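You operate a simulated robot arm through the tools that you are given. There is no shell and no other tool. Be economical: measure what you need, move in short steps, check, and stop when the job is done.

Carry out the task below with a simulated robot arm. There is one attempt and no reset: what you move stays moved.

TASK
Put the 20 mm seal box from the wooden table top in the parts tray and the 15 mm seal box on the brown carton liner board.

It is judged by the outcome, as a careful person would: the job done as asked, and still so three seconds after it is handed in. It fails if anything else is knocked over, pushed out of place, dropped, spilled or broken.

THE ROBOT
A 6-joint arm with a two-finger parallel gripper, fixed in place. Base frame: the origin is at the foot of the arm, x ahead of it, y to its left, z up; the work surface is at about z = 760. Lengths are in mm, angles in rad, forces in N, time in s.
With the tool pointing down near the work surface it reaches from about 240 to 640 mm from the base axis. Its first joint turns from -1.152 to 1.152 rad. Payload 2.7 kg.
Tool frame: the origin (TCP) lies between the finger pads and is the grasp point; the fingertips stand 23 mm ahead of it; z points along the fingers, y is the line along which they close. The gripper opens to 94 mm. The fingers are 38 mm wide and 10 mm thick; the gripper's body (54 by 96 mm) begins 39 mm behind the TCP.
Orientation is that of the tool frame in the base frame, as [roll, pitch, yaw] about the fixed x, y, z axes, in that order (R = Rz(yaw) Ry(pitch) Rx(roll)). With the fingers straight down and closing along the base's y, the tool's x points along the base's -x, its y along +y and its z along -z.

THE INTERFACE
- The arm moves only by the tool drive_tool. Its argument "increments" is a list of rows, each a list of 7 numbers: the shift along the tool's x, y, z in units of 40 mm (1.0 is 40 mm), then the turn, a rotation vector about the tool's x, y, z in units of 5 degrees (1.0 is 5 degrees), then the finger opening in mm, from 0 to 94. In form: [[dx, dy, dz, rx, ry, rz, claw], ...]. A call has 1 to 12 rows; each row shifts and turns the commanded pose from where the row before left it, along the tool's axes as they then stand. A call with a number of a shift or a turn outside -1 to 1 is refused whole. A row lasts 0.2 s, in which the tool goes at most 50 mm and 0.15 rad; a call with a longer step from one row to the next is refused whole, and so is a gripper value outside its range. A pose out of reach is approached as far as the arm can. The call stops where the force on the tool passes 40 N (or 10 N more than at its start, if that is more) or the arm is blocked; 0.2 s more then pass. The fingers move at their own pace (about 45 mm/s each) and stop on an object; they squeeze with about 38 N. The grip force told is the motor's: it shows also when the fingers shut on nothing. Time passes only in rows, and 0.2 s behind the last, so rows that do not move let the fingers close. It gives the time, the measured TCP pose, the force on the tool (base axes), the opening and the grip force at its end, in the units of the frame above (readings bear some noise), and new pictures: "show" is both (left out), scene, wrist or none.
- Cameras (640 x 400 px; columns grow to the right, rows downward): "scene" is fixed at [79.5, -446.5, 1386]; the picture's right is [0.67, -0.74, 0.00], its down [-0.54, -0.49, -0.68] and it looks along [0.51, 0.46, -0.73] (base axes); focal length 320 px, centre (320, 200). "wrist" rides on the gripper at [-39, 0, -44] in the tool frame; the picture's right is [0.00, -1.00, 0.00], its down [0.97, 0.00, -0.24] and it looks along [0.24, 0.00, 0.97] (tool axes); focal length 218 px, centre (320, 200).
- locate(camera, pixels): there is no depth. For up to 12 entries [column, row, z] of the newest picture of that camera ("zoom" is the newest enlarged one), the place [x, y] in the base frame at which the ray of that pixel passes the height z, good to about 3 mm. No time passes.
- zoom(camera, box): a new picture of the part [left, top, right, bottom] of that camera's present view, enlarged. No time passes.
- job_done(): hands the job in; it is judged then, once.

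Work in short steps. Measure before you move; look again where a grasp or a placing could have gone wrong, and mend it. You have 60 turns and 120 pictures in all, the two below and enlarged ones among them. Open the gripper and draw the arm clear of the work before you hand the job in, unless the task says otherwise; then end with one line.

The tools are called after "Emit:" by a JSON object that holds its "fn" and its "kwargs". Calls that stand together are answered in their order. drive_tool: Moves the arm, as the interface text tells. Its arguments: {"type":"object","properties":{"increments":{"type":"array"},"show":{"type":"string","enum":["both","scene","wrist","none"]}},"required":["increments"]} The other tools are called the same way: locate (camera, pixels) gives the place at which the rays of pixels pass given heights; zoom (camera, box) takes an enlarged picture of a part of a camera's view; job_done () hands the job in.

At the start:

```text
t: 0.0
tcp_pos: [360.5, -99.6, 1000.7]
ee_rot: [3.141, 0.0, -3.14]
ft_force: [-0.6, -0.4, 0.4]
width: 94.2
grasp_force: 0.1
```

scene: 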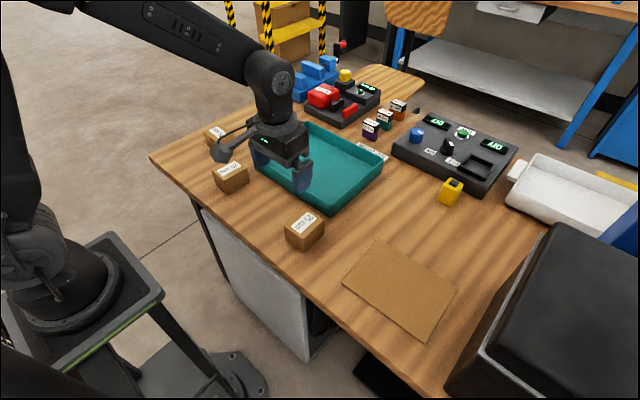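
wrist: 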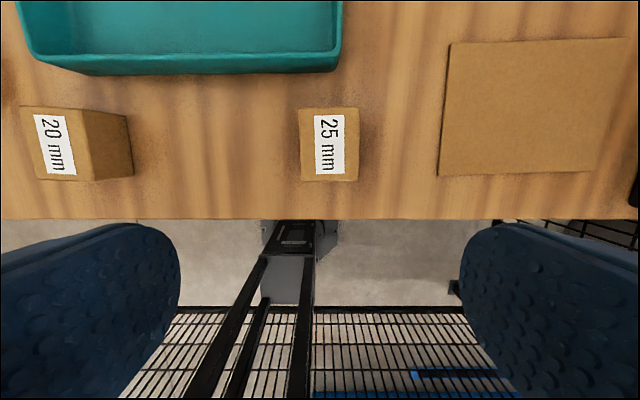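

The wrist view shows the 20 mm and 25 mm boxes; a third box stands at scene (215,135). I zoom to read the labels and trays.

Emit:
{"fn": "zoom", "kwargs": {"camera": "scene", "box": [180, 100, 340, 200]}}

Emit:
{"fn": "zoom", "kwargs": {"camera": "scene", "box": [280, 50, 440, 150]}}

Emit:
{"fn": "zoom", "kwargs": {"camera": "scene", "box": [200, 160, 480, 335]}}

Emit:
{"fn": "locate", "kwargs": {"camera": "wrist", "pixels": [[20, 107, 800], [35, 181, 800], [93, 181, 800], [80, 110, 800], [300, 108, 800], [358, 181, 800], [450, 42, 762], [440, 177, 762], [590, 172, 762], [628, 38, 762], [85, 70, 800], [340, 65, 800]]}}

```text
4.00 times, centred on (260, 150) of scene
```

zoom: 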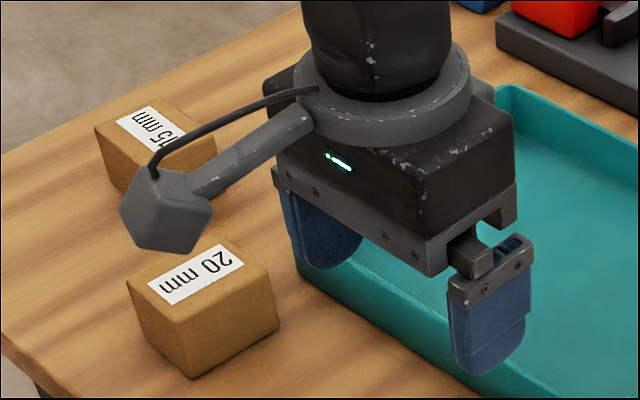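

```text
4.00 times, centred on (360, 100) of scene
```

zoom: 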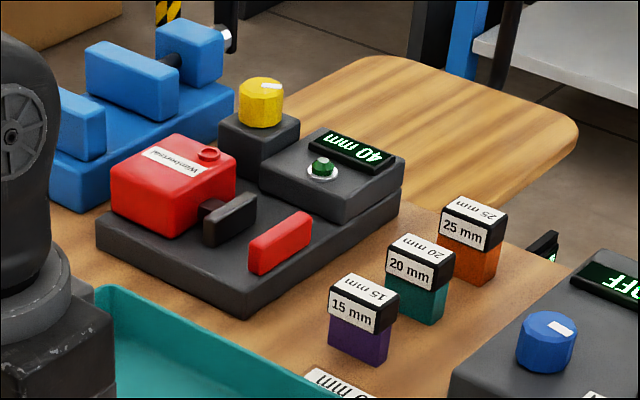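

```text
2.29 times, centred on (340, 248) of scene
```

zoom: 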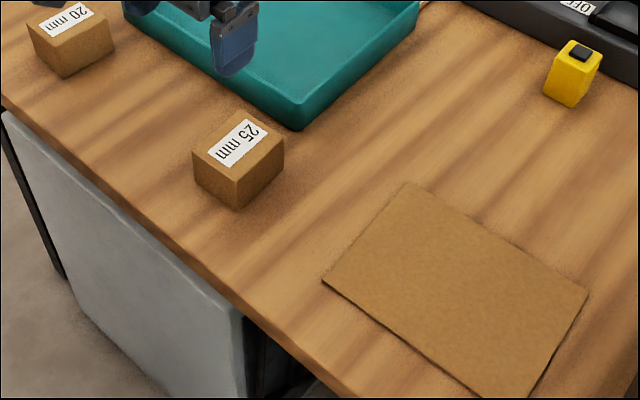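

```text
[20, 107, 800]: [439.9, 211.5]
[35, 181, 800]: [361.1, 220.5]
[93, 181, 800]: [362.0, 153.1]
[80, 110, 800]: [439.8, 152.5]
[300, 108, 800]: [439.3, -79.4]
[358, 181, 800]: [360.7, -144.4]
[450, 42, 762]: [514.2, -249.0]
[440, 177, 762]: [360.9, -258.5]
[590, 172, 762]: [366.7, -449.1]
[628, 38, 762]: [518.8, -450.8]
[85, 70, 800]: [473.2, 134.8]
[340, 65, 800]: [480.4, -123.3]
```

The boxes read 20, 25 and 15 mm. I check the white container, the label by the teal tray, and the corner pixels of the boxes.

Emit:
{"fn": "zoom", "kwargs": {"camera": "scene", "box": [480, 130, 640, 230]}}

Emit:
{"fn": "zoom", "kwargs": {"camera": "scene", "box": [340, 100, 440, 170]}}

Emit:
{"fn": "locate", "kwargs": {"camera": "scene", "pixels": [[228, 194, 762], [212, 176, 762], [250, 181, 762], [319, 249, 762], [325, 214, 762], [383, 160, 762], [383, 158, 790], [204, 144, 762], [212, 172, 800], [226, 181, 800], [248, 169, 800], [233, 160, 800]]}}

```text
4.00 times, centred on (560, 180) of scene
```

zoom: 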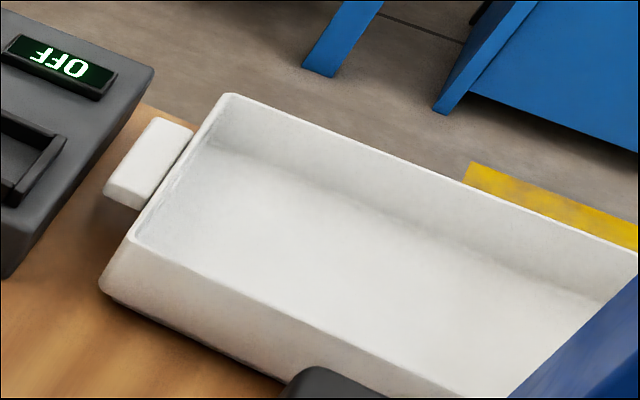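

```text
5.71 times, centred on (390, 135) of scene
```

zoom: 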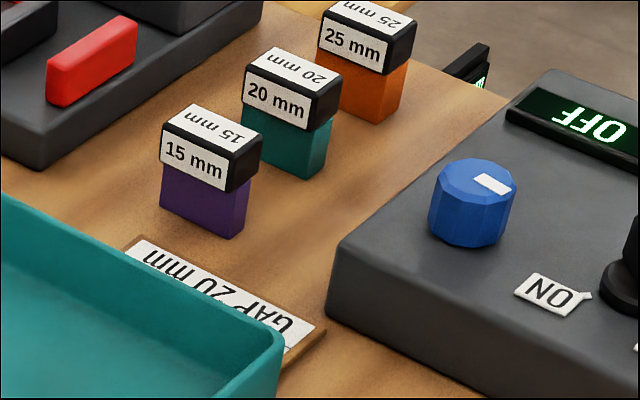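

```text
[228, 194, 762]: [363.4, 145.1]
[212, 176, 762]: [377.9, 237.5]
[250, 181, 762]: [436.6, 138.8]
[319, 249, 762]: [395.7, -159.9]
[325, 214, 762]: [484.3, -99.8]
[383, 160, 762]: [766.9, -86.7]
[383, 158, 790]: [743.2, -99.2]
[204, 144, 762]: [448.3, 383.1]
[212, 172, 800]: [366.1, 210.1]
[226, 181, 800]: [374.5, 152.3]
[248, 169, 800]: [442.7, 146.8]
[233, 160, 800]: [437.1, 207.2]
```

The teal tray is the parts tray, the seal boxes are the cardboard ones. 20 mm box top is about x 361–442, y 150–213. I move above it (≈401,182, z≈920) and look.

Emit:
{"fn": "drive_tool", "kwargs": {"increments": [[0, 1, 0, 0, 0, 0, 94], [0, 1, 0, 0, 0, 0, 94], [0, 1, 0, 0, 0, 0, 94], [0, 1, 0, 0, 0, 0, 94], [-0.3, 1, 0, 0, 0, 0, 94], [-0.3, 1, 0.5, 0, 0, 0, 94], [-0.4, 1, 0.5, 0, 0, 0, 94], [0, 0, 1, 0, 0, 0, 94]]}}

Emit:
{"fn": "locate", "kwargs": {"camera": "scene", "pixels": [[215, 135, 800], [383, 157, 795]]}}

```text
t: 1.8
tcp_pos: [398.8, 181.2, 923.2]
ee_rot: [-3.141, 0.0, -3.142]
ft_force: [-0.6, -0.1, -0.6]
width: 94.0
grasp_force: 0.1
```

scene: 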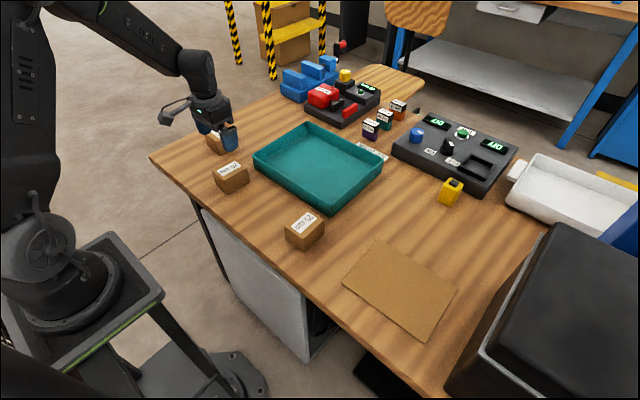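
wrist: 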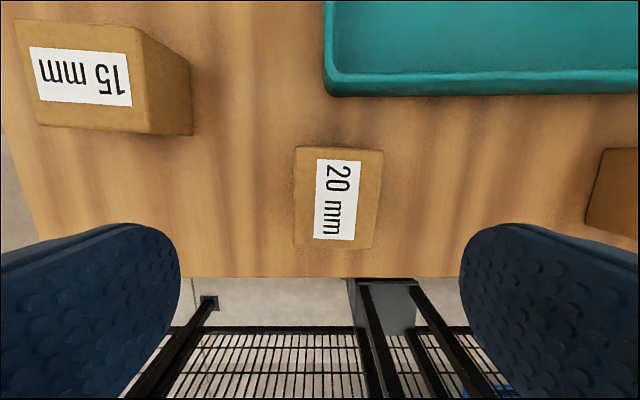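

```text
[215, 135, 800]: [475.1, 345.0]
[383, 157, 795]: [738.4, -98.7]
```

The 20 mm top spans wrist (294,147)-(383,249). I triangulate its top height with the scene view, along with the tray and 15 mm box.

Emit:
{"fn": "zoom", "kwargs": {"camera": "scene", "box": [190, 110, 350, 210]}}

Emit:
{"fn": "locate", "kwargs": {"camera": "wrist", "pixels": [[296, 147, 800], [294, 244, 800], [373, 249, 800], [383, 151, 800], [296, 147, 820], [294, 244, 820], [373, 249, 820], [383, 151, 820], [16, 17, 810], [36, 124, 810], [147, 133, 810], [135, 27, 810]]}}

Emit:
{"fn": "locate", "kwargs": {"camera": "scene", "pixels": [[254, 163, 795], [311, 123, 795], [383, 157, 795], [323, 205, 795], [325, 192, 765], [375, 160, 765], [310, 135, 765], [265, 165, 765], [378, 242, 762], [455, 292, 762], [427, 341, 762], [343, 286, 762]]}}

```text
4.00 times, centred on (270, 160) of scene
```

zoom: 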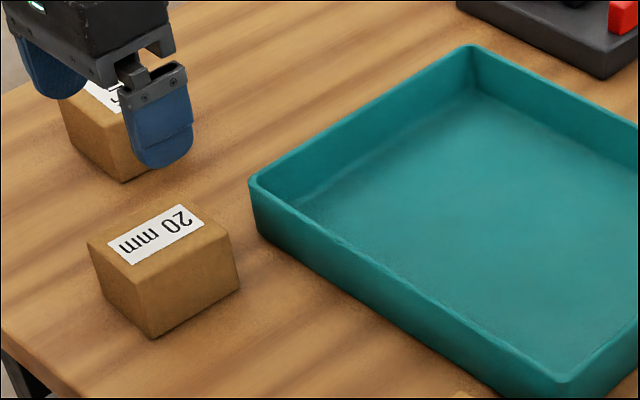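

```text
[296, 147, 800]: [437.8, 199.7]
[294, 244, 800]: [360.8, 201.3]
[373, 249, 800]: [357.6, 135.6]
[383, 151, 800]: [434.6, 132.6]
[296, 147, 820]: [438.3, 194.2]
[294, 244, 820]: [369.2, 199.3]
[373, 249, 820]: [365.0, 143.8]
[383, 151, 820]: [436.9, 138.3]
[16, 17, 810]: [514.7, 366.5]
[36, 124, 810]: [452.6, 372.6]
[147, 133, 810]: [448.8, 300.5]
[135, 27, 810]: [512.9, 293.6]
```

```text
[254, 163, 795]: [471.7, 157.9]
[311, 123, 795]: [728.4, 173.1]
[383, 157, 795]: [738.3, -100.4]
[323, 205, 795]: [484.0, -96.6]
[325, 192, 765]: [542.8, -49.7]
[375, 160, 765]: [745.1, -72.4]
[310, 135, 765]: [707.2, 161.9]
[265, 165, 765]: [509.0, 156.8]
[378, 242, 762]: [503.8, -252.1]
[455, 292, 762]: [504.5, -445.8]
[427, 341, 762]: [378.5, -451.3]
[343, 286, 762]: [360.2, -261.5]
```

Triangulating the two wrist views, the box top is at z≈812, x 365–436, y 137–198 (centre ≈401,168), turned about -2°. I align and descend to z≈797.

Emit:
{"fn": "drive_tool", "kwargs": {"increments": [[-0.05, -0.34, 0.5, 0, 0, 0.4, 94], [0, 0, 0.7, 0, 0, 0, 94], [0, 0, 0.5, 0, 0, 0, 94], [0, 0, 0.3, 0, 0, 0, 94]]}}

```text
t: 2.8
tcp_pos: [402.9, 165.9, 843.2]
ee_rot: [3.141, 0.001, 3.107]
ft_force: [0.6, -0.7, -0.1]
width: 94.2
grasp_force: 0.0
```

scene: 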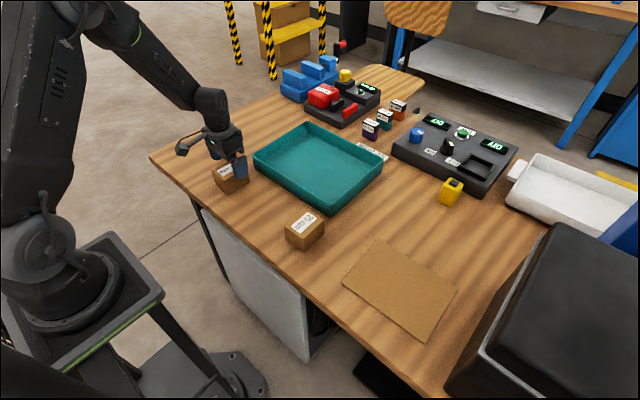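
wrist: 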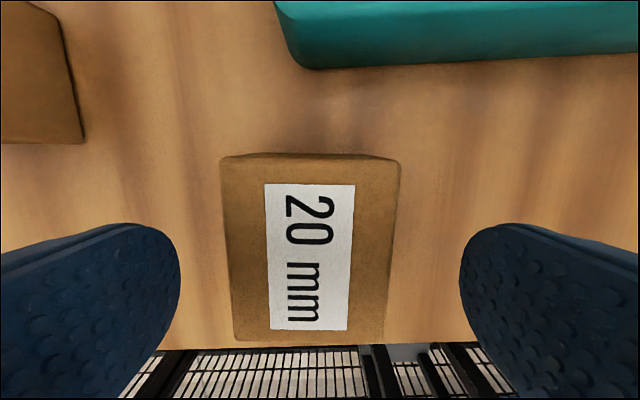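

Box is centred between the fingers (col ≈310). I descend to ≈797 and close.

Emit:
{"fn": "drive_tool", "kwargs": {"increments": [[0, 0.06, 0.6, 0, 0, 0, 94], [0, 0, 0.55, 0, 0, 0, 94], [0, 0, 0, 0, 0, 0, 94], [0, 0, 0, 0, 0, 0, 40], [0, 0, 0, 0, 0, 0, 40], [0, 0, 0, 0, 0, 0, 40], [0, 0, 0, 0, 0, 0, 40]]}}

```text
t: 4.4
tcp_pos: [401.2, 167.2, 795.6]
ee_rot: [3.141, -0.001, 3.108]
ft_force: [0.2, 1.2, -0.6]
width: 62.0
grasp_force: 38.3
```

scene: 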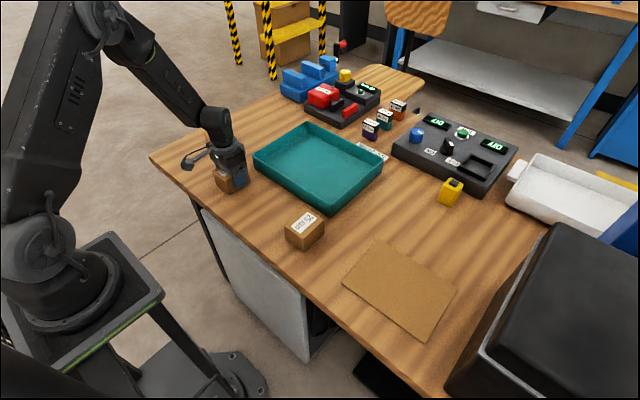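
wrist: 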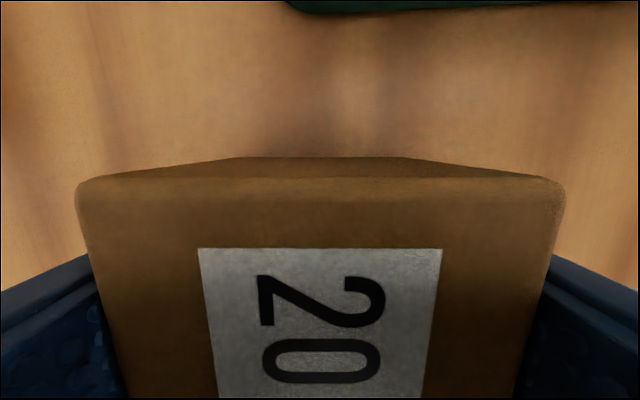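

Gripped at 62 mm. I lift 100 mm and carry it over the tray to ≈(555,50).

Emit:
{"fn": "drive_tool", "kwargs": {"increments": [[0, 0, -0.5, 0, 0, 0, 40], [0, 0, -1, 0, 0, 0, 40], [0, 0, -1, 0, 0, 0, 40], [-0.6, -0.5, 0, 0, 0, 0, 40], [-0.8, -0.6, 0, 0, 0, 0, 40], [-0.8, -0.6, 0, 0, 0, 0, 40], [-0.8, -0.6, 0, 0, 0, 0, 40], [-0.6, -0.5, 0, 0, 0, 0, 40], [-0.2, -0.1, 0, 0, 0, 0, 40]]}}

```text
t: 6.4
tcp_pos: [549.5, 46.8, 895.2]
ee_rot: [3.141, 0.0, 3.107]
ft_force: [-0.5, 0.2, 0.6]
width: 39.9
grasp_force: 0.0
```

scene: 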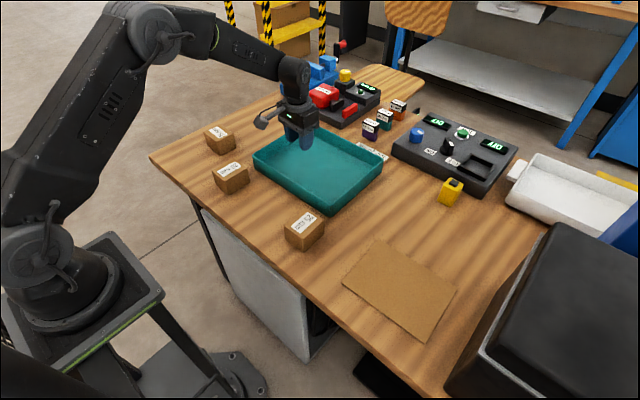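
wrist: 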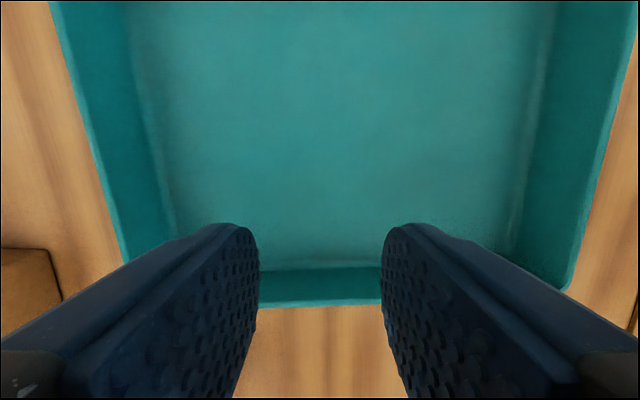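

The box slipped out (width 39.9); it appears still standing at scene (230,177). I look closer.

Emit:
{"fn": "zoom", "kwargs": {"camera": "scene", "box": [190, 110, 350, 210]}}

Emit:
{"fn": "drive_tool", "kwargs": {"increments": [[0.7, 0.6, 0, 0, 0, 0, 60], [0.8, 0.6, 0, 0, 0, 0, 94], [0.8, 0.6, 0, 0, 0, 0, 94], [0.8, 0.6, 0, 0, 0, 0, 94], [0.7, 0.5, 0, 0, 0, 0, 94], [0, 0, 0, 0, 0, 0, 94]], "show": "wrist"}}

```text
4.00 times, centred on (270, 160) of scene
```

zoom: 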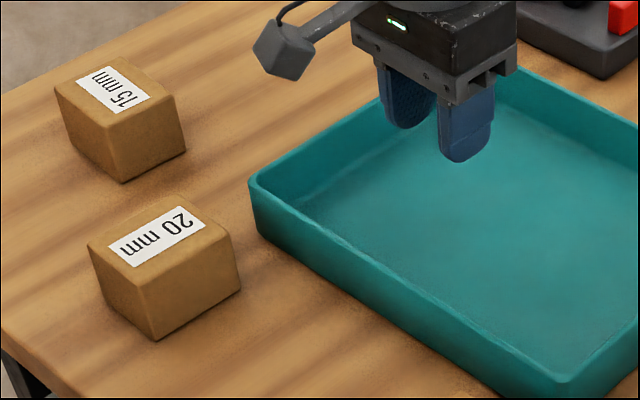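

```text
t: 7.8
tcp_pos: [401.8, 168.5, 895.4]
ee_rot: [3.14, 0.0, 3.105]
ft_force: [0.1, 0.5, -0.2]
width: 93.8
grasp_force: 0.0
```

wrist: 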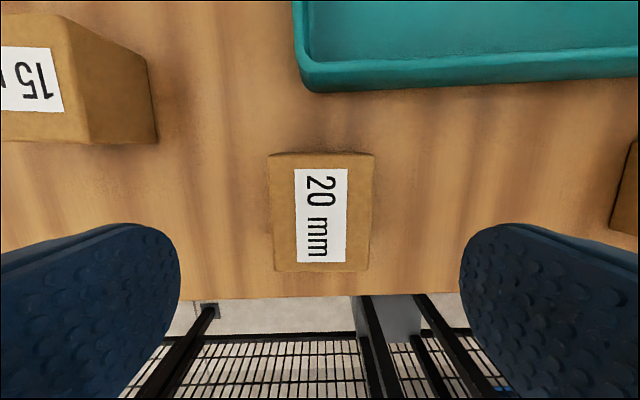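

The box stands where it was. I grasp again a bit lower (≈790), then lift very slowly a few mm and read force.

Emit:
{"fn": "drive_tool", "kwargs": {"increments": [[0, 0, 1, 0, 0, 0, 94], [0, 0, 0.8, 0, 0, 0, 94], [0, 0, 0.6, 0, 0, 0, 94], [0, 0, 0.25, 0, 0, 0, 94], [0, 0, 0, 0, 0, 0, 30], [0, 0, 0, 0, 0, 0, 0], [0, 0, 0, 0, 0, 0, 0], [0, 0, 0, 0, 0, 0, 0], [0, 0, 0, 0, 0, 0, 0]], "show": "none"}}

Emit:
{"fn": "drive_tool", "kwargs": {"increments": [[0, 0, -0.04, 0, 0, 0, 0], [0, 0, -0.06, 0, 0, 0, 0], [0, 0, -0.08, 0, 0, 0, 0], [0, 0, -0.08, 0, 0, 0, 0], [0, 0, -0.08, 0, 0, 0, 0], [0, 0, 0, 0, 0, 0, 0]]}}

```text
t: 9.8
tcp_pos: [402.1, 167.8, 789.5]
ee_rot: [-3.142, -0.001, 3.108]
ft_force: [0.5, 0.2, 0.0]
width: 61.7
grasp_force: 38.0
```

```text
t: 11.2
tcp_pos: [402.1, 169.1, 803.7]
ee_rot: [-3.141, 0.0, 3.108]
ft_force: [0.0, 0.5, -3.0]
width: 61.8
grasp_force: 37.5
```

scene: 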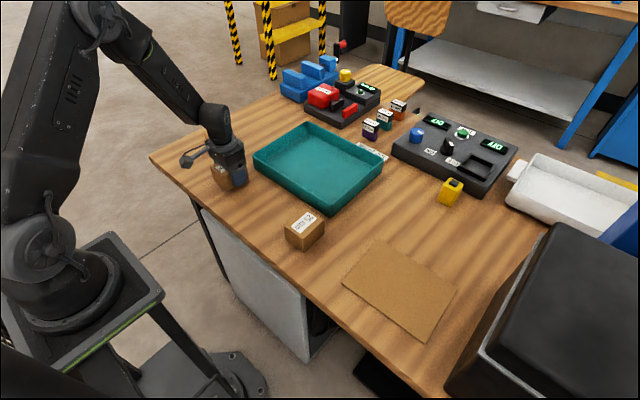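
wrist: 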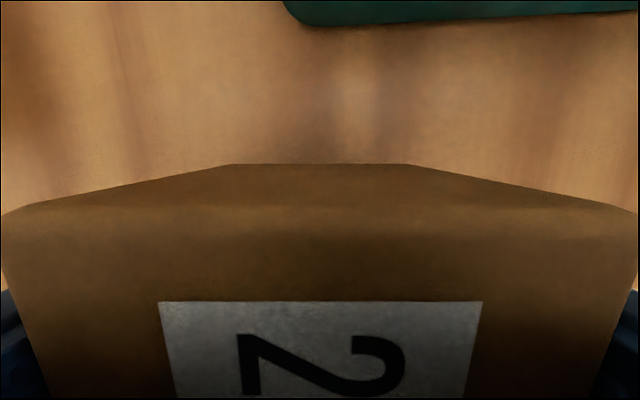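

Force shows -3 N: the box hangs in the grip. I keep lifting slowly to ≈875.

Emit:
{"fn": "drive_tool", "kwargs": {"increments": [[0, 0, -0.1, 0, 0, 0, 0], [0, 0, -0.15, 0, 0, 0, 0], [0, 0, -0.18, 0, 0, 0, 0], [0, 0, -0.2, 0, 0, 0, 0], [0, 0, -0.2, 0, 0, 0, 0], [0, 0, -0.2, 0, 0, 0, 0], [0, 0, -0.2, 0, 0, 0, 0], [0, 0, -0.2, 0, 0, 0, 0], [0, 0, -0.2, 0, 0, 0, 0], [0, 0, -0.2, 0, 0, 0, 0], [0, 0, -0.15, 0, 0, 0, 0], [0, 0, -0.08, 0, 0, 0, 0]]}}

```text
t: 13.8
tcp_pos: [402.7, 167.8, 884.9]
ee_rot: [3.141, -0.001, 3.107]
ft_force: [-0.3, -0.7, -3.1]
width: 61.8
grasp_force: 37.9
```

scene: 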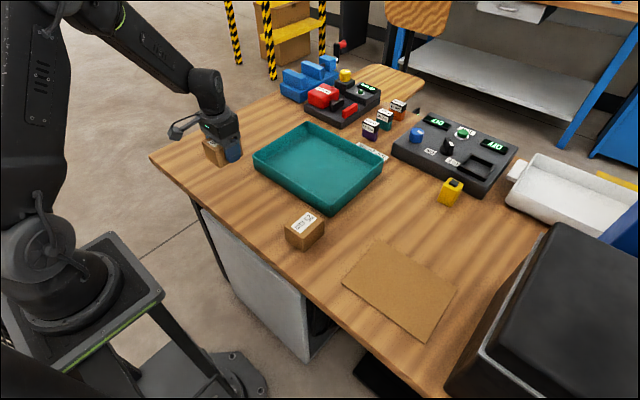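
wrist: 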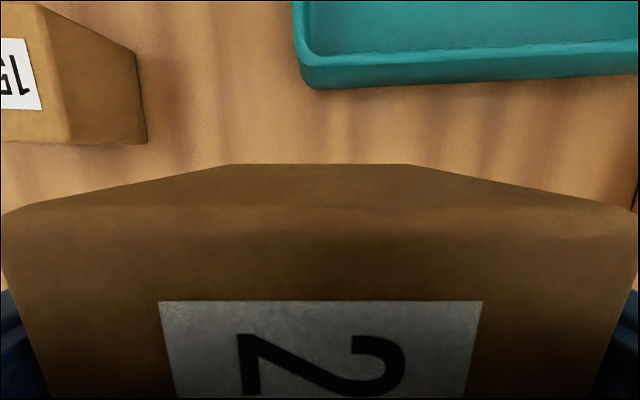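

Firmly held, bottom at ≈856. I carry it gently over the tray.

Emit:
{"fn": "drive_tool", "kwargs": {"increments": [[-0.2, -0.15, 0, 0, 0, 0, 0], [-0.35, -0.25, 0, 0, 0, 0, 0], [-0.4, -0.29, 0, 0, 0, 0, 0], [-0.4, -0.29, 0, 0, 0, 0, 0], [-0.4, -0.29, 0, 0, 0, 0, 0], [-0.4, -0.29, 0, 0, 0, 0, 0], [-0.4, -0.29, 0, 0, 0, 0, 0], [-0.4, -0.29, 0, 0, 0, 0, 0], [-0.4, -0.29, 0, 0, 0, 0, 0], [-0.35, -0.26, 0, 0, 0, 0, 0], [-0.2, -0.14, 0, 0, 0, 0, 0], [-0.1, -0.07, 0, 0, 0, 0, 0]]}}

```text
t: 16.4
tcp_pos: [559.8, 45.9, 884.5]
ee_rot: [3.14, 0.0, 3.107]
ft_force: [-0.4, 0.0, -3.9]
width: 62.1
grasp_force: 38.0
```

scene: 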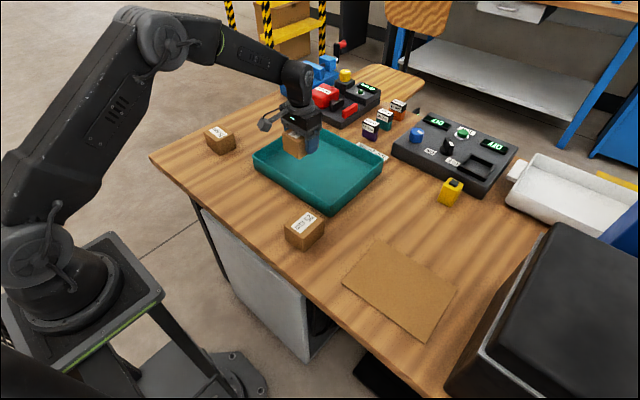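
wrist: 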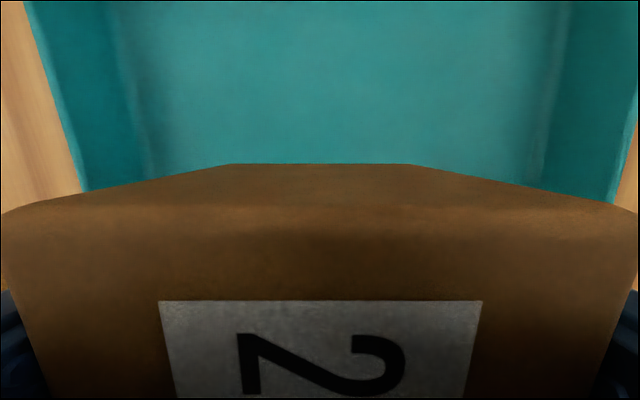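

Box sits at x 524–596, clear of the tray wall (~485). I lower to ≈798, then feel for the floor.

Emit:
{"fn": "drive_tool", "kwargs": {"increments": [[0, 0, 0.2, 0, 0, 0, 0], [0, 0, 0.3, 0, 0, 0, 0], [0, 0, 0.35, 0, 0, 0, 0], [0, 0, 0.35, 0, 0, 0, 0], [0, 0, 0.35, 0, 0, 0, 0], [0, 0, 0.3, 0, 0, 0, 0], [0, 0, 0.15, 0, 0, 0, 0], [0, 0, 0.1, 0, 0, 0, 0], [0, 0, 0, 0, 0, 0, 0]], "show": "none"}}

Emit:
{"fn": "drive_tool", "kwargs": {"increments": [[0, 0, 0.05, 0, 0, 0, 0], [0, 0, 0, 0, 0, 0, 0]]}}

```text
t: 18.4
tcp_pos: [559.1, 47.5, 801.9]
ee_rot: [-3.141, -0.001, 3.106]
ft_force: [0.1, 0.3, -3.9]
width: 61.9
grasp_force: 38.5
```

```text
t: 19.0
tcp_pos: [558.4, 47.7, 798.9]
ee_rot: [3.141, 0.0, 3.106]
ft_force: [-0.5, 0.1, -3.8]
width: 61.8
grasp_force: 38.2
```

scene: 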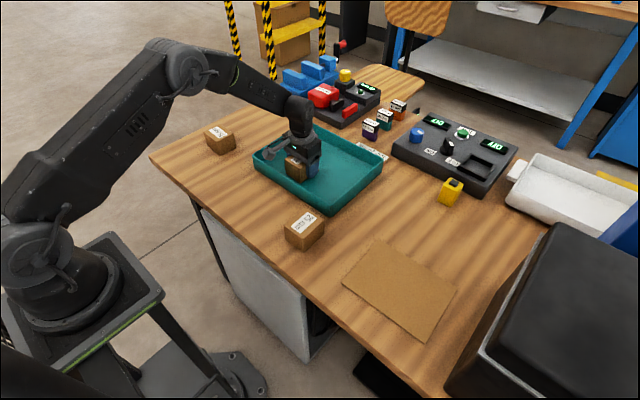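
wrist: 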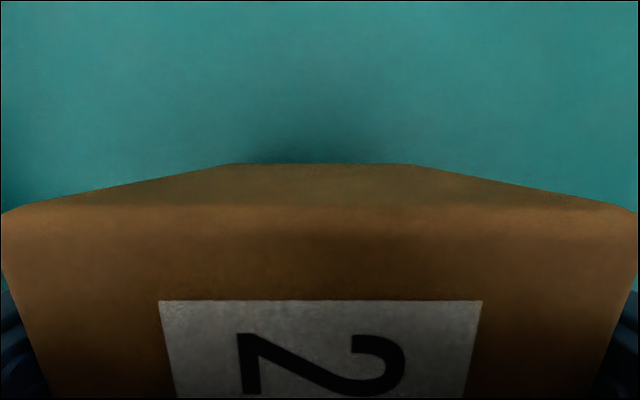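

Still hanging (-3.8 N). I lower 2 mm at a time until the force shifts.

Emit:
{"fn": "drive_tool", "kwargs": {"increments": [[0, 0, 0.05, 0, 0, 0, 0], [0, 0, 0, 0, 0, 0, 0]], "show": "none"}}

Emit:
{"fn": "drive_tool", "kwargs": {"increments": [[0, 0, 0.05, 0, 0, 0, 0], [0, 0, 0, 0, 0, 0, 0]], "show": "none"}}

```text
t: 19.6
tcp_pos: [557.9, 47.8, 798.4]
ee_rot: [-3.141, 0.0, 3.106]
ft_force: [0.1, -0.1, -3.5]
width: 61.8
grasp_force: 38.0
```

```text
t: 20.2
tcp_pos: [558.6, 47.3, 794.7]
ee_rot: [-3.141, 0.001, 3.106]
ft_force: [0.0, 1.1, -3.0]
width: 61.9
grasp_force: 38.0
```

Emit:
{"fn": "drive_tool", "kwargs": {"increments": [[0, 0, 0.04, 0, 0, 0, 0], [0, 0, 0, 0, 0, 0, 0]], "show": "none"}}

Emit:
{"fn": "drive_tool", "kwargs": {"increments": [[0, 0, 0.03, 0, 0, 0, 0], [0, 0, 0, 0, 0, 0, 0]], "show": "none"}}

```text
t: 20.8
tcp_pos: [560.0, 46.3, 794.6]
ee_rot: [-3.139, 0.002, 3.107]
ft_force: [-2.8, 0.7, 4.0]
width: 61.9
grasp_force: 37.9
```

```text
t: 21.4
tcp_pos: [560.0, 46.7, 794.0]
ee_rot: [-3.141, 0.003, 3.108]
ft_force: [-6.6, 0.1, 25.6]
width: 62.1
grasp_force: 37.9
```

It is on the floor. I ease up 1 mm, open, and rise.

Emit:
{"fn": "drive_tool", "kwargs": {"increments": [[0, 0, -0.03, 0, 0, 0, 0], [0, 0, 0, 0, 0, 0, 70], [0, 0, 0, 0, 0, 0, 94], [0, 0, 0, 0, 0, 0, 94], [0, 0, -0.3, 0, 0, 0, 94], [0, 0, -0.8, 0, 0, 0, 94], [0, 0, -1, 0, 0, 0, 94], [0, 0, -1, 0, 0, 0, 94]]}}

```text
t: 23.2
tcp_pos: [558.2, 46.0, 916.7]
ee_rot: [3.142, 0.0, 3.106]
ft_force: [-0.9, 0.2, 0.8]
width: 94.0
grasp_force: 0.1
```

scene: 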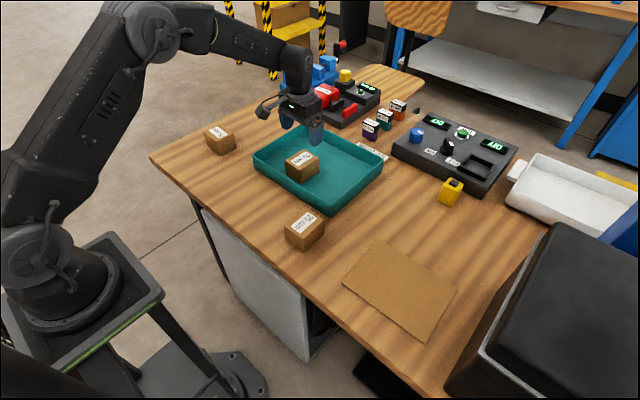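
wrist: 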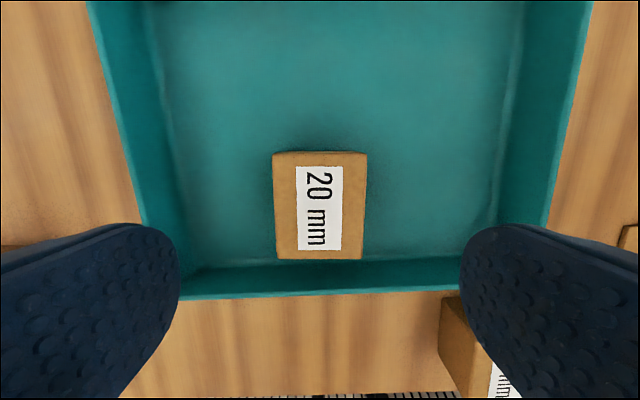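

The 20 mm box is placed. Next the 15 mm box, centre ≈(482,333), 72 mm along y; I move above it.

Emit:
{"fn": "drive_tool", "kwargs": {"increments": [[0.27, 0.89, 0, 0, 0, 0, 94], [0.27, 0.89, 0, 0, 0, 0, 94], [0.27, 0.89, 0, 0, 0, 0, 94], [0.27, 0.89, 0, 0, 0, 0, 94], [0.27, 0.89, 0, 0, 0, 0, 94], [0.27, 0.89, 0, 0, 0, 0, 94], [0.27, 0.89, 0, 0, 0, 0, 94], [0.27, 0.89, 0, 0, 0, 0.3, 94], [0, 0, 0, 0, 0, 0, 94]]}}

```text
t: 25.2
tcp_pos: [483.8, 335.0, 917.1]
ee_rot: [3.141, -0.001, 3.081]
ft_force: [0.2, 0.9, 0.1]
width: 94.1
grasp_force: 0.1
```

scene: 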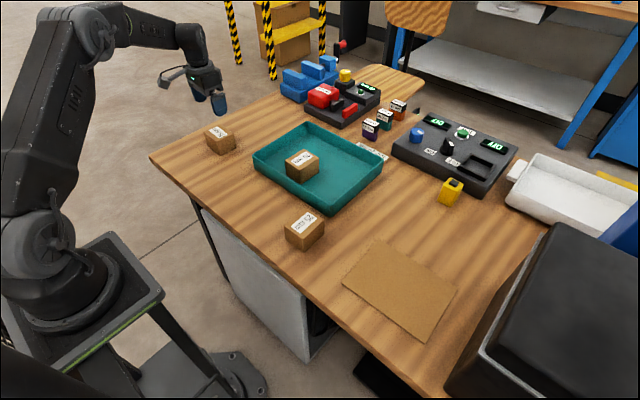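
wrist: 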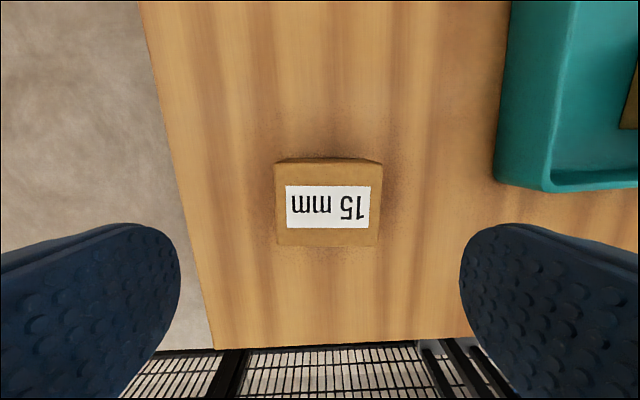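

Emit:
{"fn": "locate", "kwargs": {"camera": "wrist", "pixels": [[273, 163, 812], [276, 244, 812], [378, 246, 812], [382, 163, 812]]}}

```text
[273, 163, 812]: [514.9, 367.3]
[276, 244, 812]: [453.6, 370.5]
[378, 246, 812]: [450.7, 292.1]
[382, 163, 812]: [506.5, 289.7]
```

Centre ≈(481.5,330), aligned with the gripper. I shift 5 mm and descend to 845 to check the finger clearance.

Emit:
{"fn": "drive_tool", "kwargs": {"increments": [[0.05, -0.12, 0.5, 0, 0, 0, 94], [0, 0, 0.8, 0, 0, 0, 94], [0, 0, 0.5, 0, 0, 0, 94], [0, 0, 0, 0, 0, 0, 94]], "show": "wrist"}}

```text
t: 26.2
tcp_pos: [481.1, 331.1, 847.0]
ee_rot: [3.141, 0.0, 3.081]
ft_force: [0.1, -0.2, 0.1]
width: 93.9
grasp_force: 0.1
```

wrist: 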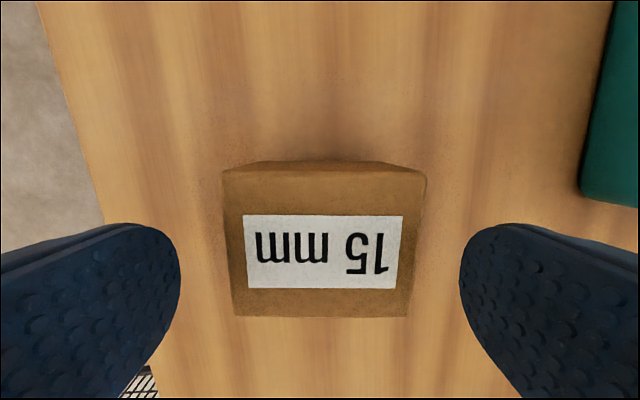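

Box spans cols 223–426, nearly centred. I descend to 790 and close.

Emit:
{"fn": "drive_tool", "kwargs": {"increments": [[0, -0.03, 0.5, 0, 0, 0, 94], [0, 0, 0.5, 0, 0, 0, 94], [0, 0, 0.4, 0, 0, 0, 94], [0, 0, 0, 0, 0, 0, 94], [0, 0, 0, 0, 0, 0, 30], [0, 0, 0, 0, 0, 0, 0], [0, 0, 0, 0, 0, 0, 0], [0, 0, 0, 0, 0, 0, 0], [0, 0, 0, 0, 0, 0, 0]], "show": "none"}}

Emit:
{"fn": "drive_tool", "kwargs": {"increments": [[0, 0, -0.04, 0, 0, 0, 0], [0, 0, -0.06, 0, 0, 0, 0], [0, 0, -0.08, 0, 0, 0, 0], [0, 0, -0.08, 0, 0, 0, 0], [0, 0, -0.08, 0, 0, 0, 0], [0, 0, 0, 0, 0, 0, 0]]}}

```text
t: 28.2
tcp_pos: [480.0, 330.5, 790.6]
ee_rot: [3.141, 0.001, 3.08]
ft_force: [1.1, -1.2, -0.1]
width: 75.1
grasp_force: 37.7
```

```text
t: 29.6
tcp_pos: [478.2, 328.9, 804.0]
ee_rot: [-3.141, -0.001, 3.08]
ft_force: [-0.7, -0.1, -3.7]
width: 74.8
grasp_force: 37.8
```

scene: 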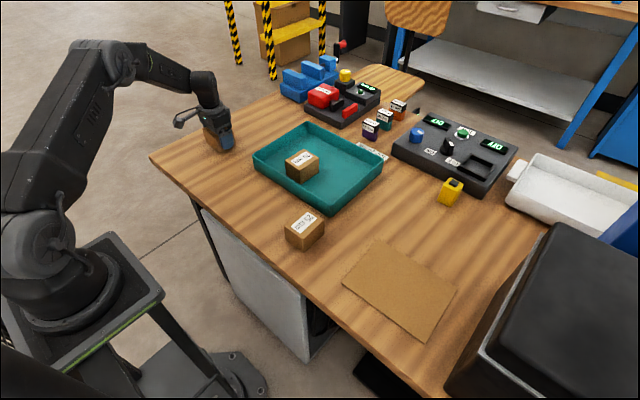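
wrist: 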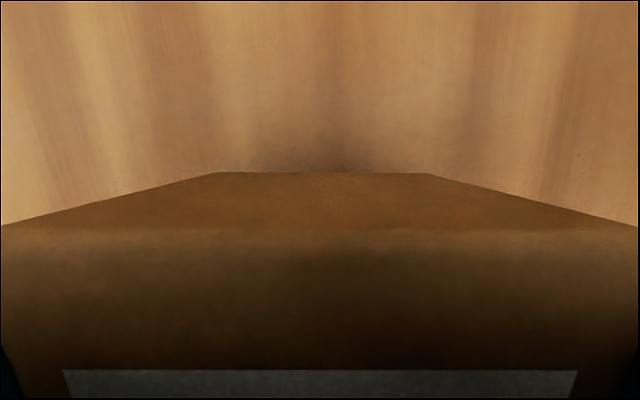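

Held (-3.7 N). Slow lift to ≈900.

Emit:
{"fn": "drive_tool", "kwargs": {"increments": [[0, 0, -0.1, 0, 0, 0, 0], [0, 0, -0.15, 0, 0, 0, 0], [0, 0, -0.2, 0, 0, 0, 0], [0, 0, -0.24, 0, 0, 0, 0], [0, 0, -0.24, 0, 0, 0, 0], [0, 0, -0.24, 0, 0, 0, 0], [0, 0, -0.24, 0, 0, 0, 0], [0, 0, -0.24, 0, 0, 0, 0], [0, 0, -0.24, 0, 0, 0, 0], [0, 0, -0.24, 0, 0, 0, 0], [0, 0, -0.15, 0, 0, 0, 0], [0, 0, -0.08, 0, 0, 0, 0]], "show": "scene"}}

```text
t: 32.2
tcp_pos: [479.3, 329.7, 897.9]
ee_rot: [-3.14, -0.001, 3.079]
ft_force: [1.2, -0.3, -4.3]
width: 74.8
grasp_force: 37.5
```

scene: 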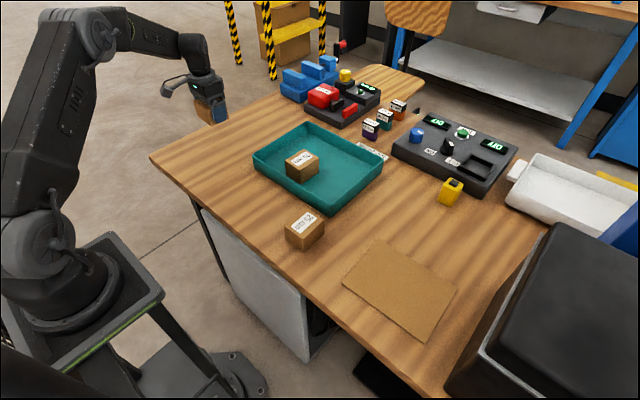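

Emit:
{"fn": "locate", "kwargs": {"camera": "scene", "pixels": [[550, 225, 900], [480, 372, 900], [550, 225, 1000], [480, 372, 1000], [446, 390, 762]]}}

Emit:
{"fn": "drive_tool", "kwargs": {"increments": [[0, -0.2, 0, 0, 0, 0, 0], [0, -0.4, 0, 0, 0, 0, 0], [0, -0.55, 0, 0, 0, 0, 0], [0, -0.65, 0, 0, 0, 0, 0], [0, -0.7, 0, 0, 0, 0, 0], [0, -0.7, 0, 0, 0, 0, 0], [0, -0.7, 0, 0, 0, 0, 0], [0, -0.7, 0, 0, 0, 0, 0], [0, -0.7, 0, 0, 0, 0, 0], [0, -0.7, 0, 0, 0, 0, 0], [0, -0.6, 0, 0, 0, 0, 0], [0, -0.4, 0, 0, 0, 0, 0]], "show": "scene"}}

```text
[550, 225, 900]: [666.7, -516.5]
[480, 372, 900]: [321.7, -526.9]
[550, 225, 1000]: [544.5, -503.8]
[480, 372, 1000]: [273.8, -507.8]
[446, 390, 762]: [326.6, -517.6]
```

```text
t: 34.8
tcp_pos: [462.4, 49.5, 896.4]
ee_rot: [3.141, -0.001, 3.079]
ft_force: [0.2, 0.2, -3.1]
width: 74.5
grasp_force: 37.8
```

scene: 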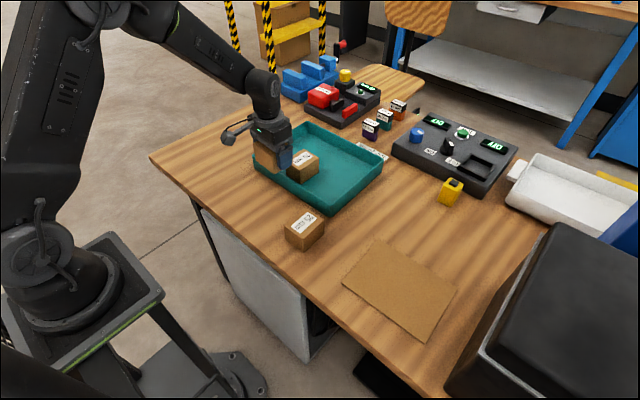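

Continuing toward the board; the black box edge is at y≈-505, clear of the target (437,-335).

Emit:
{"fn": "drive_tool", "kwargs": {"increments": [[0, -0.5, 0, 0, 0, 0, 0], [0, -0.7, 0, 0, 0, 0, 0], [0, -0.85, 0, 0, 0, 0, 0], [0, -0.9, 0, 0, 0, 0, 0], [0, -0.9, 0, 0, 0, 0, 0], [0, -0.9, 0, 0, 0, 0, 0], [0, -0.9, 0, 0, 0, 0, 0], [0, -0.9, 0, 0, 0, 0, 0], [0, -0.9, 0, 0, 0, -0.2, 0], [0, -0.9, 0, 0, 0, -0.2, 0], [0, -0.75, 0, 0, 0, -0.2, 0], [0, -0.45, 0, 0, 0, -0.1, 0]]}}

```text
t: 37.4
tcp_pos: [441.0, -332.1, 895.9]
ee_rot: [-3.141, 0.001, -3.141]
ft_force: [0.5, -0.4, -3.4]
width: 75.1
grasp_force: 38.0
```

scene: 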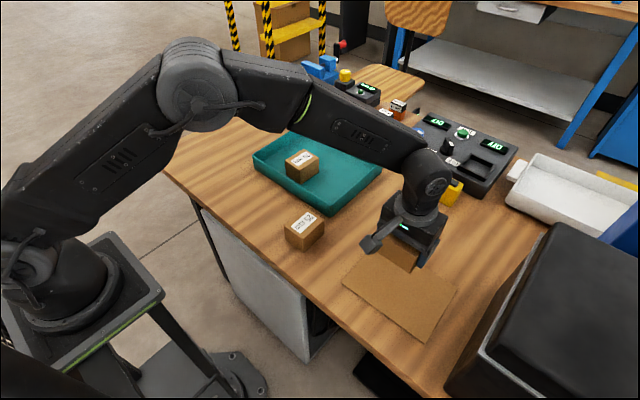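
wrist: 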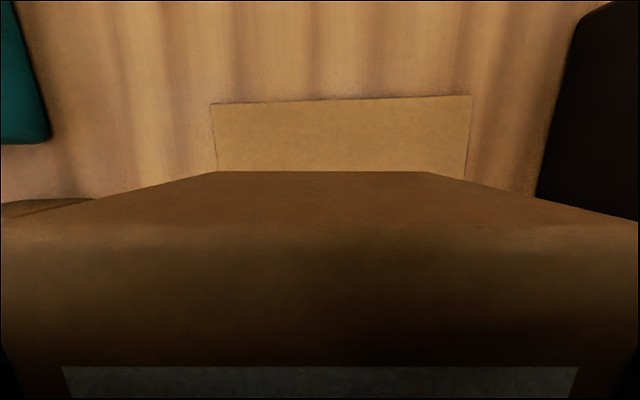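

Position good; shift 12 mm more toward the board's centre and lower to ≈798.

Emit:
{"fn": "drive_tool", "kwargs": {"increments": [[0.05, -0.15, 0.15, 0, 0, 0, 0], [0.05, -0.15, 0.3, 0, 0, 0, 0], [0, 0, 0.35, 0, 0, 0, 0], [0, 0, 0.35, 0, 0, 0, 0], [0, 0, 0.35, 0, 0, 0, 0], [0, 0, 0.35, 0, 0, 0, 0], [0, 0, 0.3, 0, 0, 0, 0], [0, 0, 0.2, 0, 0, 0, 0], [0, 0, 0.1, 0, 0, 0, 0], [0, 0, 0, 0, 0, 0, 0]]}}

Emit:
{"fn": "drive_tool", "kwargs": {"increments": [[0, 0, 0.04, 0, 0, 0, 0], [0, 0, 0, 0, 0, 0, 0]], "show": "none"}}

```text
t: 39.6
tcp_pos: [438.5, -345.1, 798.9]
ee_rot: [3.141, 0.001, -3.141]
ft_force: [-0.2, 0.4, -3.0]
width: 74.9
grasp_force: 38.1
```

scene: 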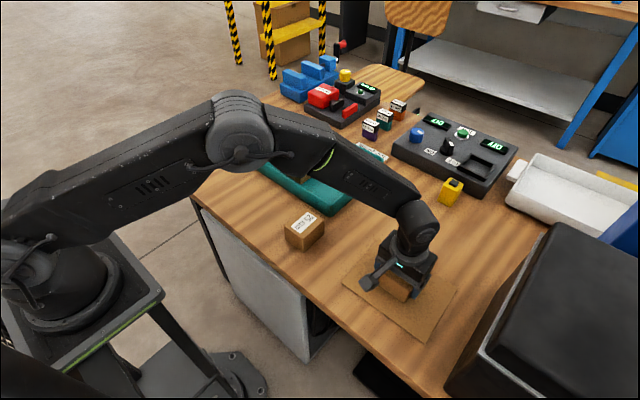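
wrist: 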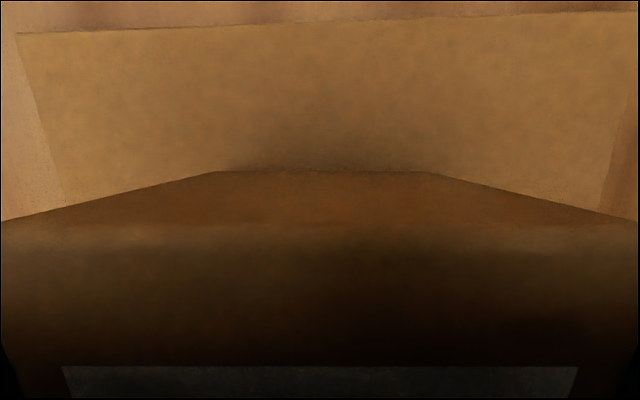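

```text
t: 40.2
tcp_pos: [437.3, -344.4, 798.5]
ee_rot: [-3.141, 0.0, -3.142]
ft_force: [0.3, 0.5, -3.4]
width: 74.7
grasp_force: 38.2
```

Still hanging; feel down in small steps.

Emit:
{"fn": "drive_tool", "kwargs": {"increments": [[0, 0, 0.05, 0, 0, 0, 0], [0, 0, 0, 0, 0, 0, 0]], "show": "none"}}

Emit:
{"fn": "drive_tool", "kwargs": {"increments": [[0, 0, 0.04, 0, 0, 0, 0], [0, 0, 0, 0, 0, 0, 0]], "show": "none"}}

```text
t: 40.8
tcp_pos: [437.7, -342.6, 795.8]
ee_rot: [3.141, 0.0, -3.141]
ft_force: [-0.1, -0.1, -3.4]
width: 74.7
grasp_force: 37.8
```

```text
t: 41.4
tcp_pos: [438.6, -344.2, 795.3]
ee_rot: [-3.14, 0.0, 3.141]
ft_force: [-1.9, 1.2, 4.9]
width: 74.9
grasp_force: 38.4
```

Contact (+4.9 N). I open and rise straight up.

Emit:
{"fn": "drive_tool", "kwargs": {"increments": [[0, 0, 0, 0, 0, 0, 80], [0, 0, 0, 0, 0, 0, 94], [0, 0, 0, 0, 0, 0, 94], [0, 0, -0.3, 0, 0, 0, 94], [0, 0, -0.8, 0, 0, 0, 94], [0, 0, -1, 0, 0, 0, 94], [0, 0, -1, 0, 0, 0, 94], [0, 0, -1, 0, 0, 0, 94], [0, 0, -1, 0, 0, 0, 94], [0, 0, 0, 0, 0, 0, 94]]}}

```text
t: 43.6
tcp_pos: [438.9, -343.3, 999.0]
ee_rot: [-3.141, 0.001, 3.14]
ft_force: [0.2, -0.4, -0.1]
width: 94.1
grasp_force: 0.2
```

scene: 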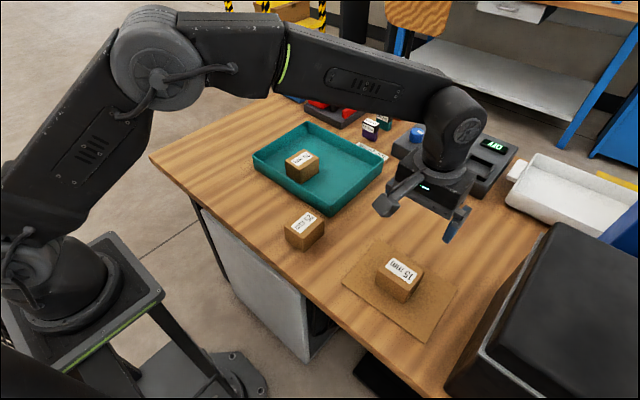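
wrist: 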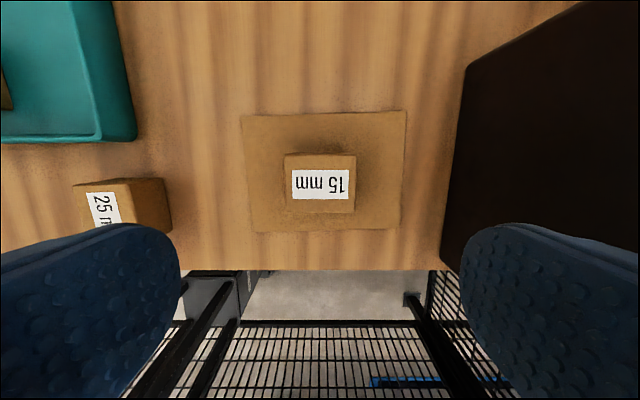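

The 15 mm box rests on the board, the 20 mm box is in the tray, everything else is in place, and the arm is clear.

Emit:
{"fn": "job_done", "kwargs": {}}

```text
The job is handed in.
```

The 20 mm seal box is in the teal tray, which I took to be the parts tray, and the 15 mm seal box is on the brown liner board. On the first try the 20 mm box slipped out of the grip and stayed upright in place; the second, slower lift held. Nothing else appears to have moved in the last pictures.
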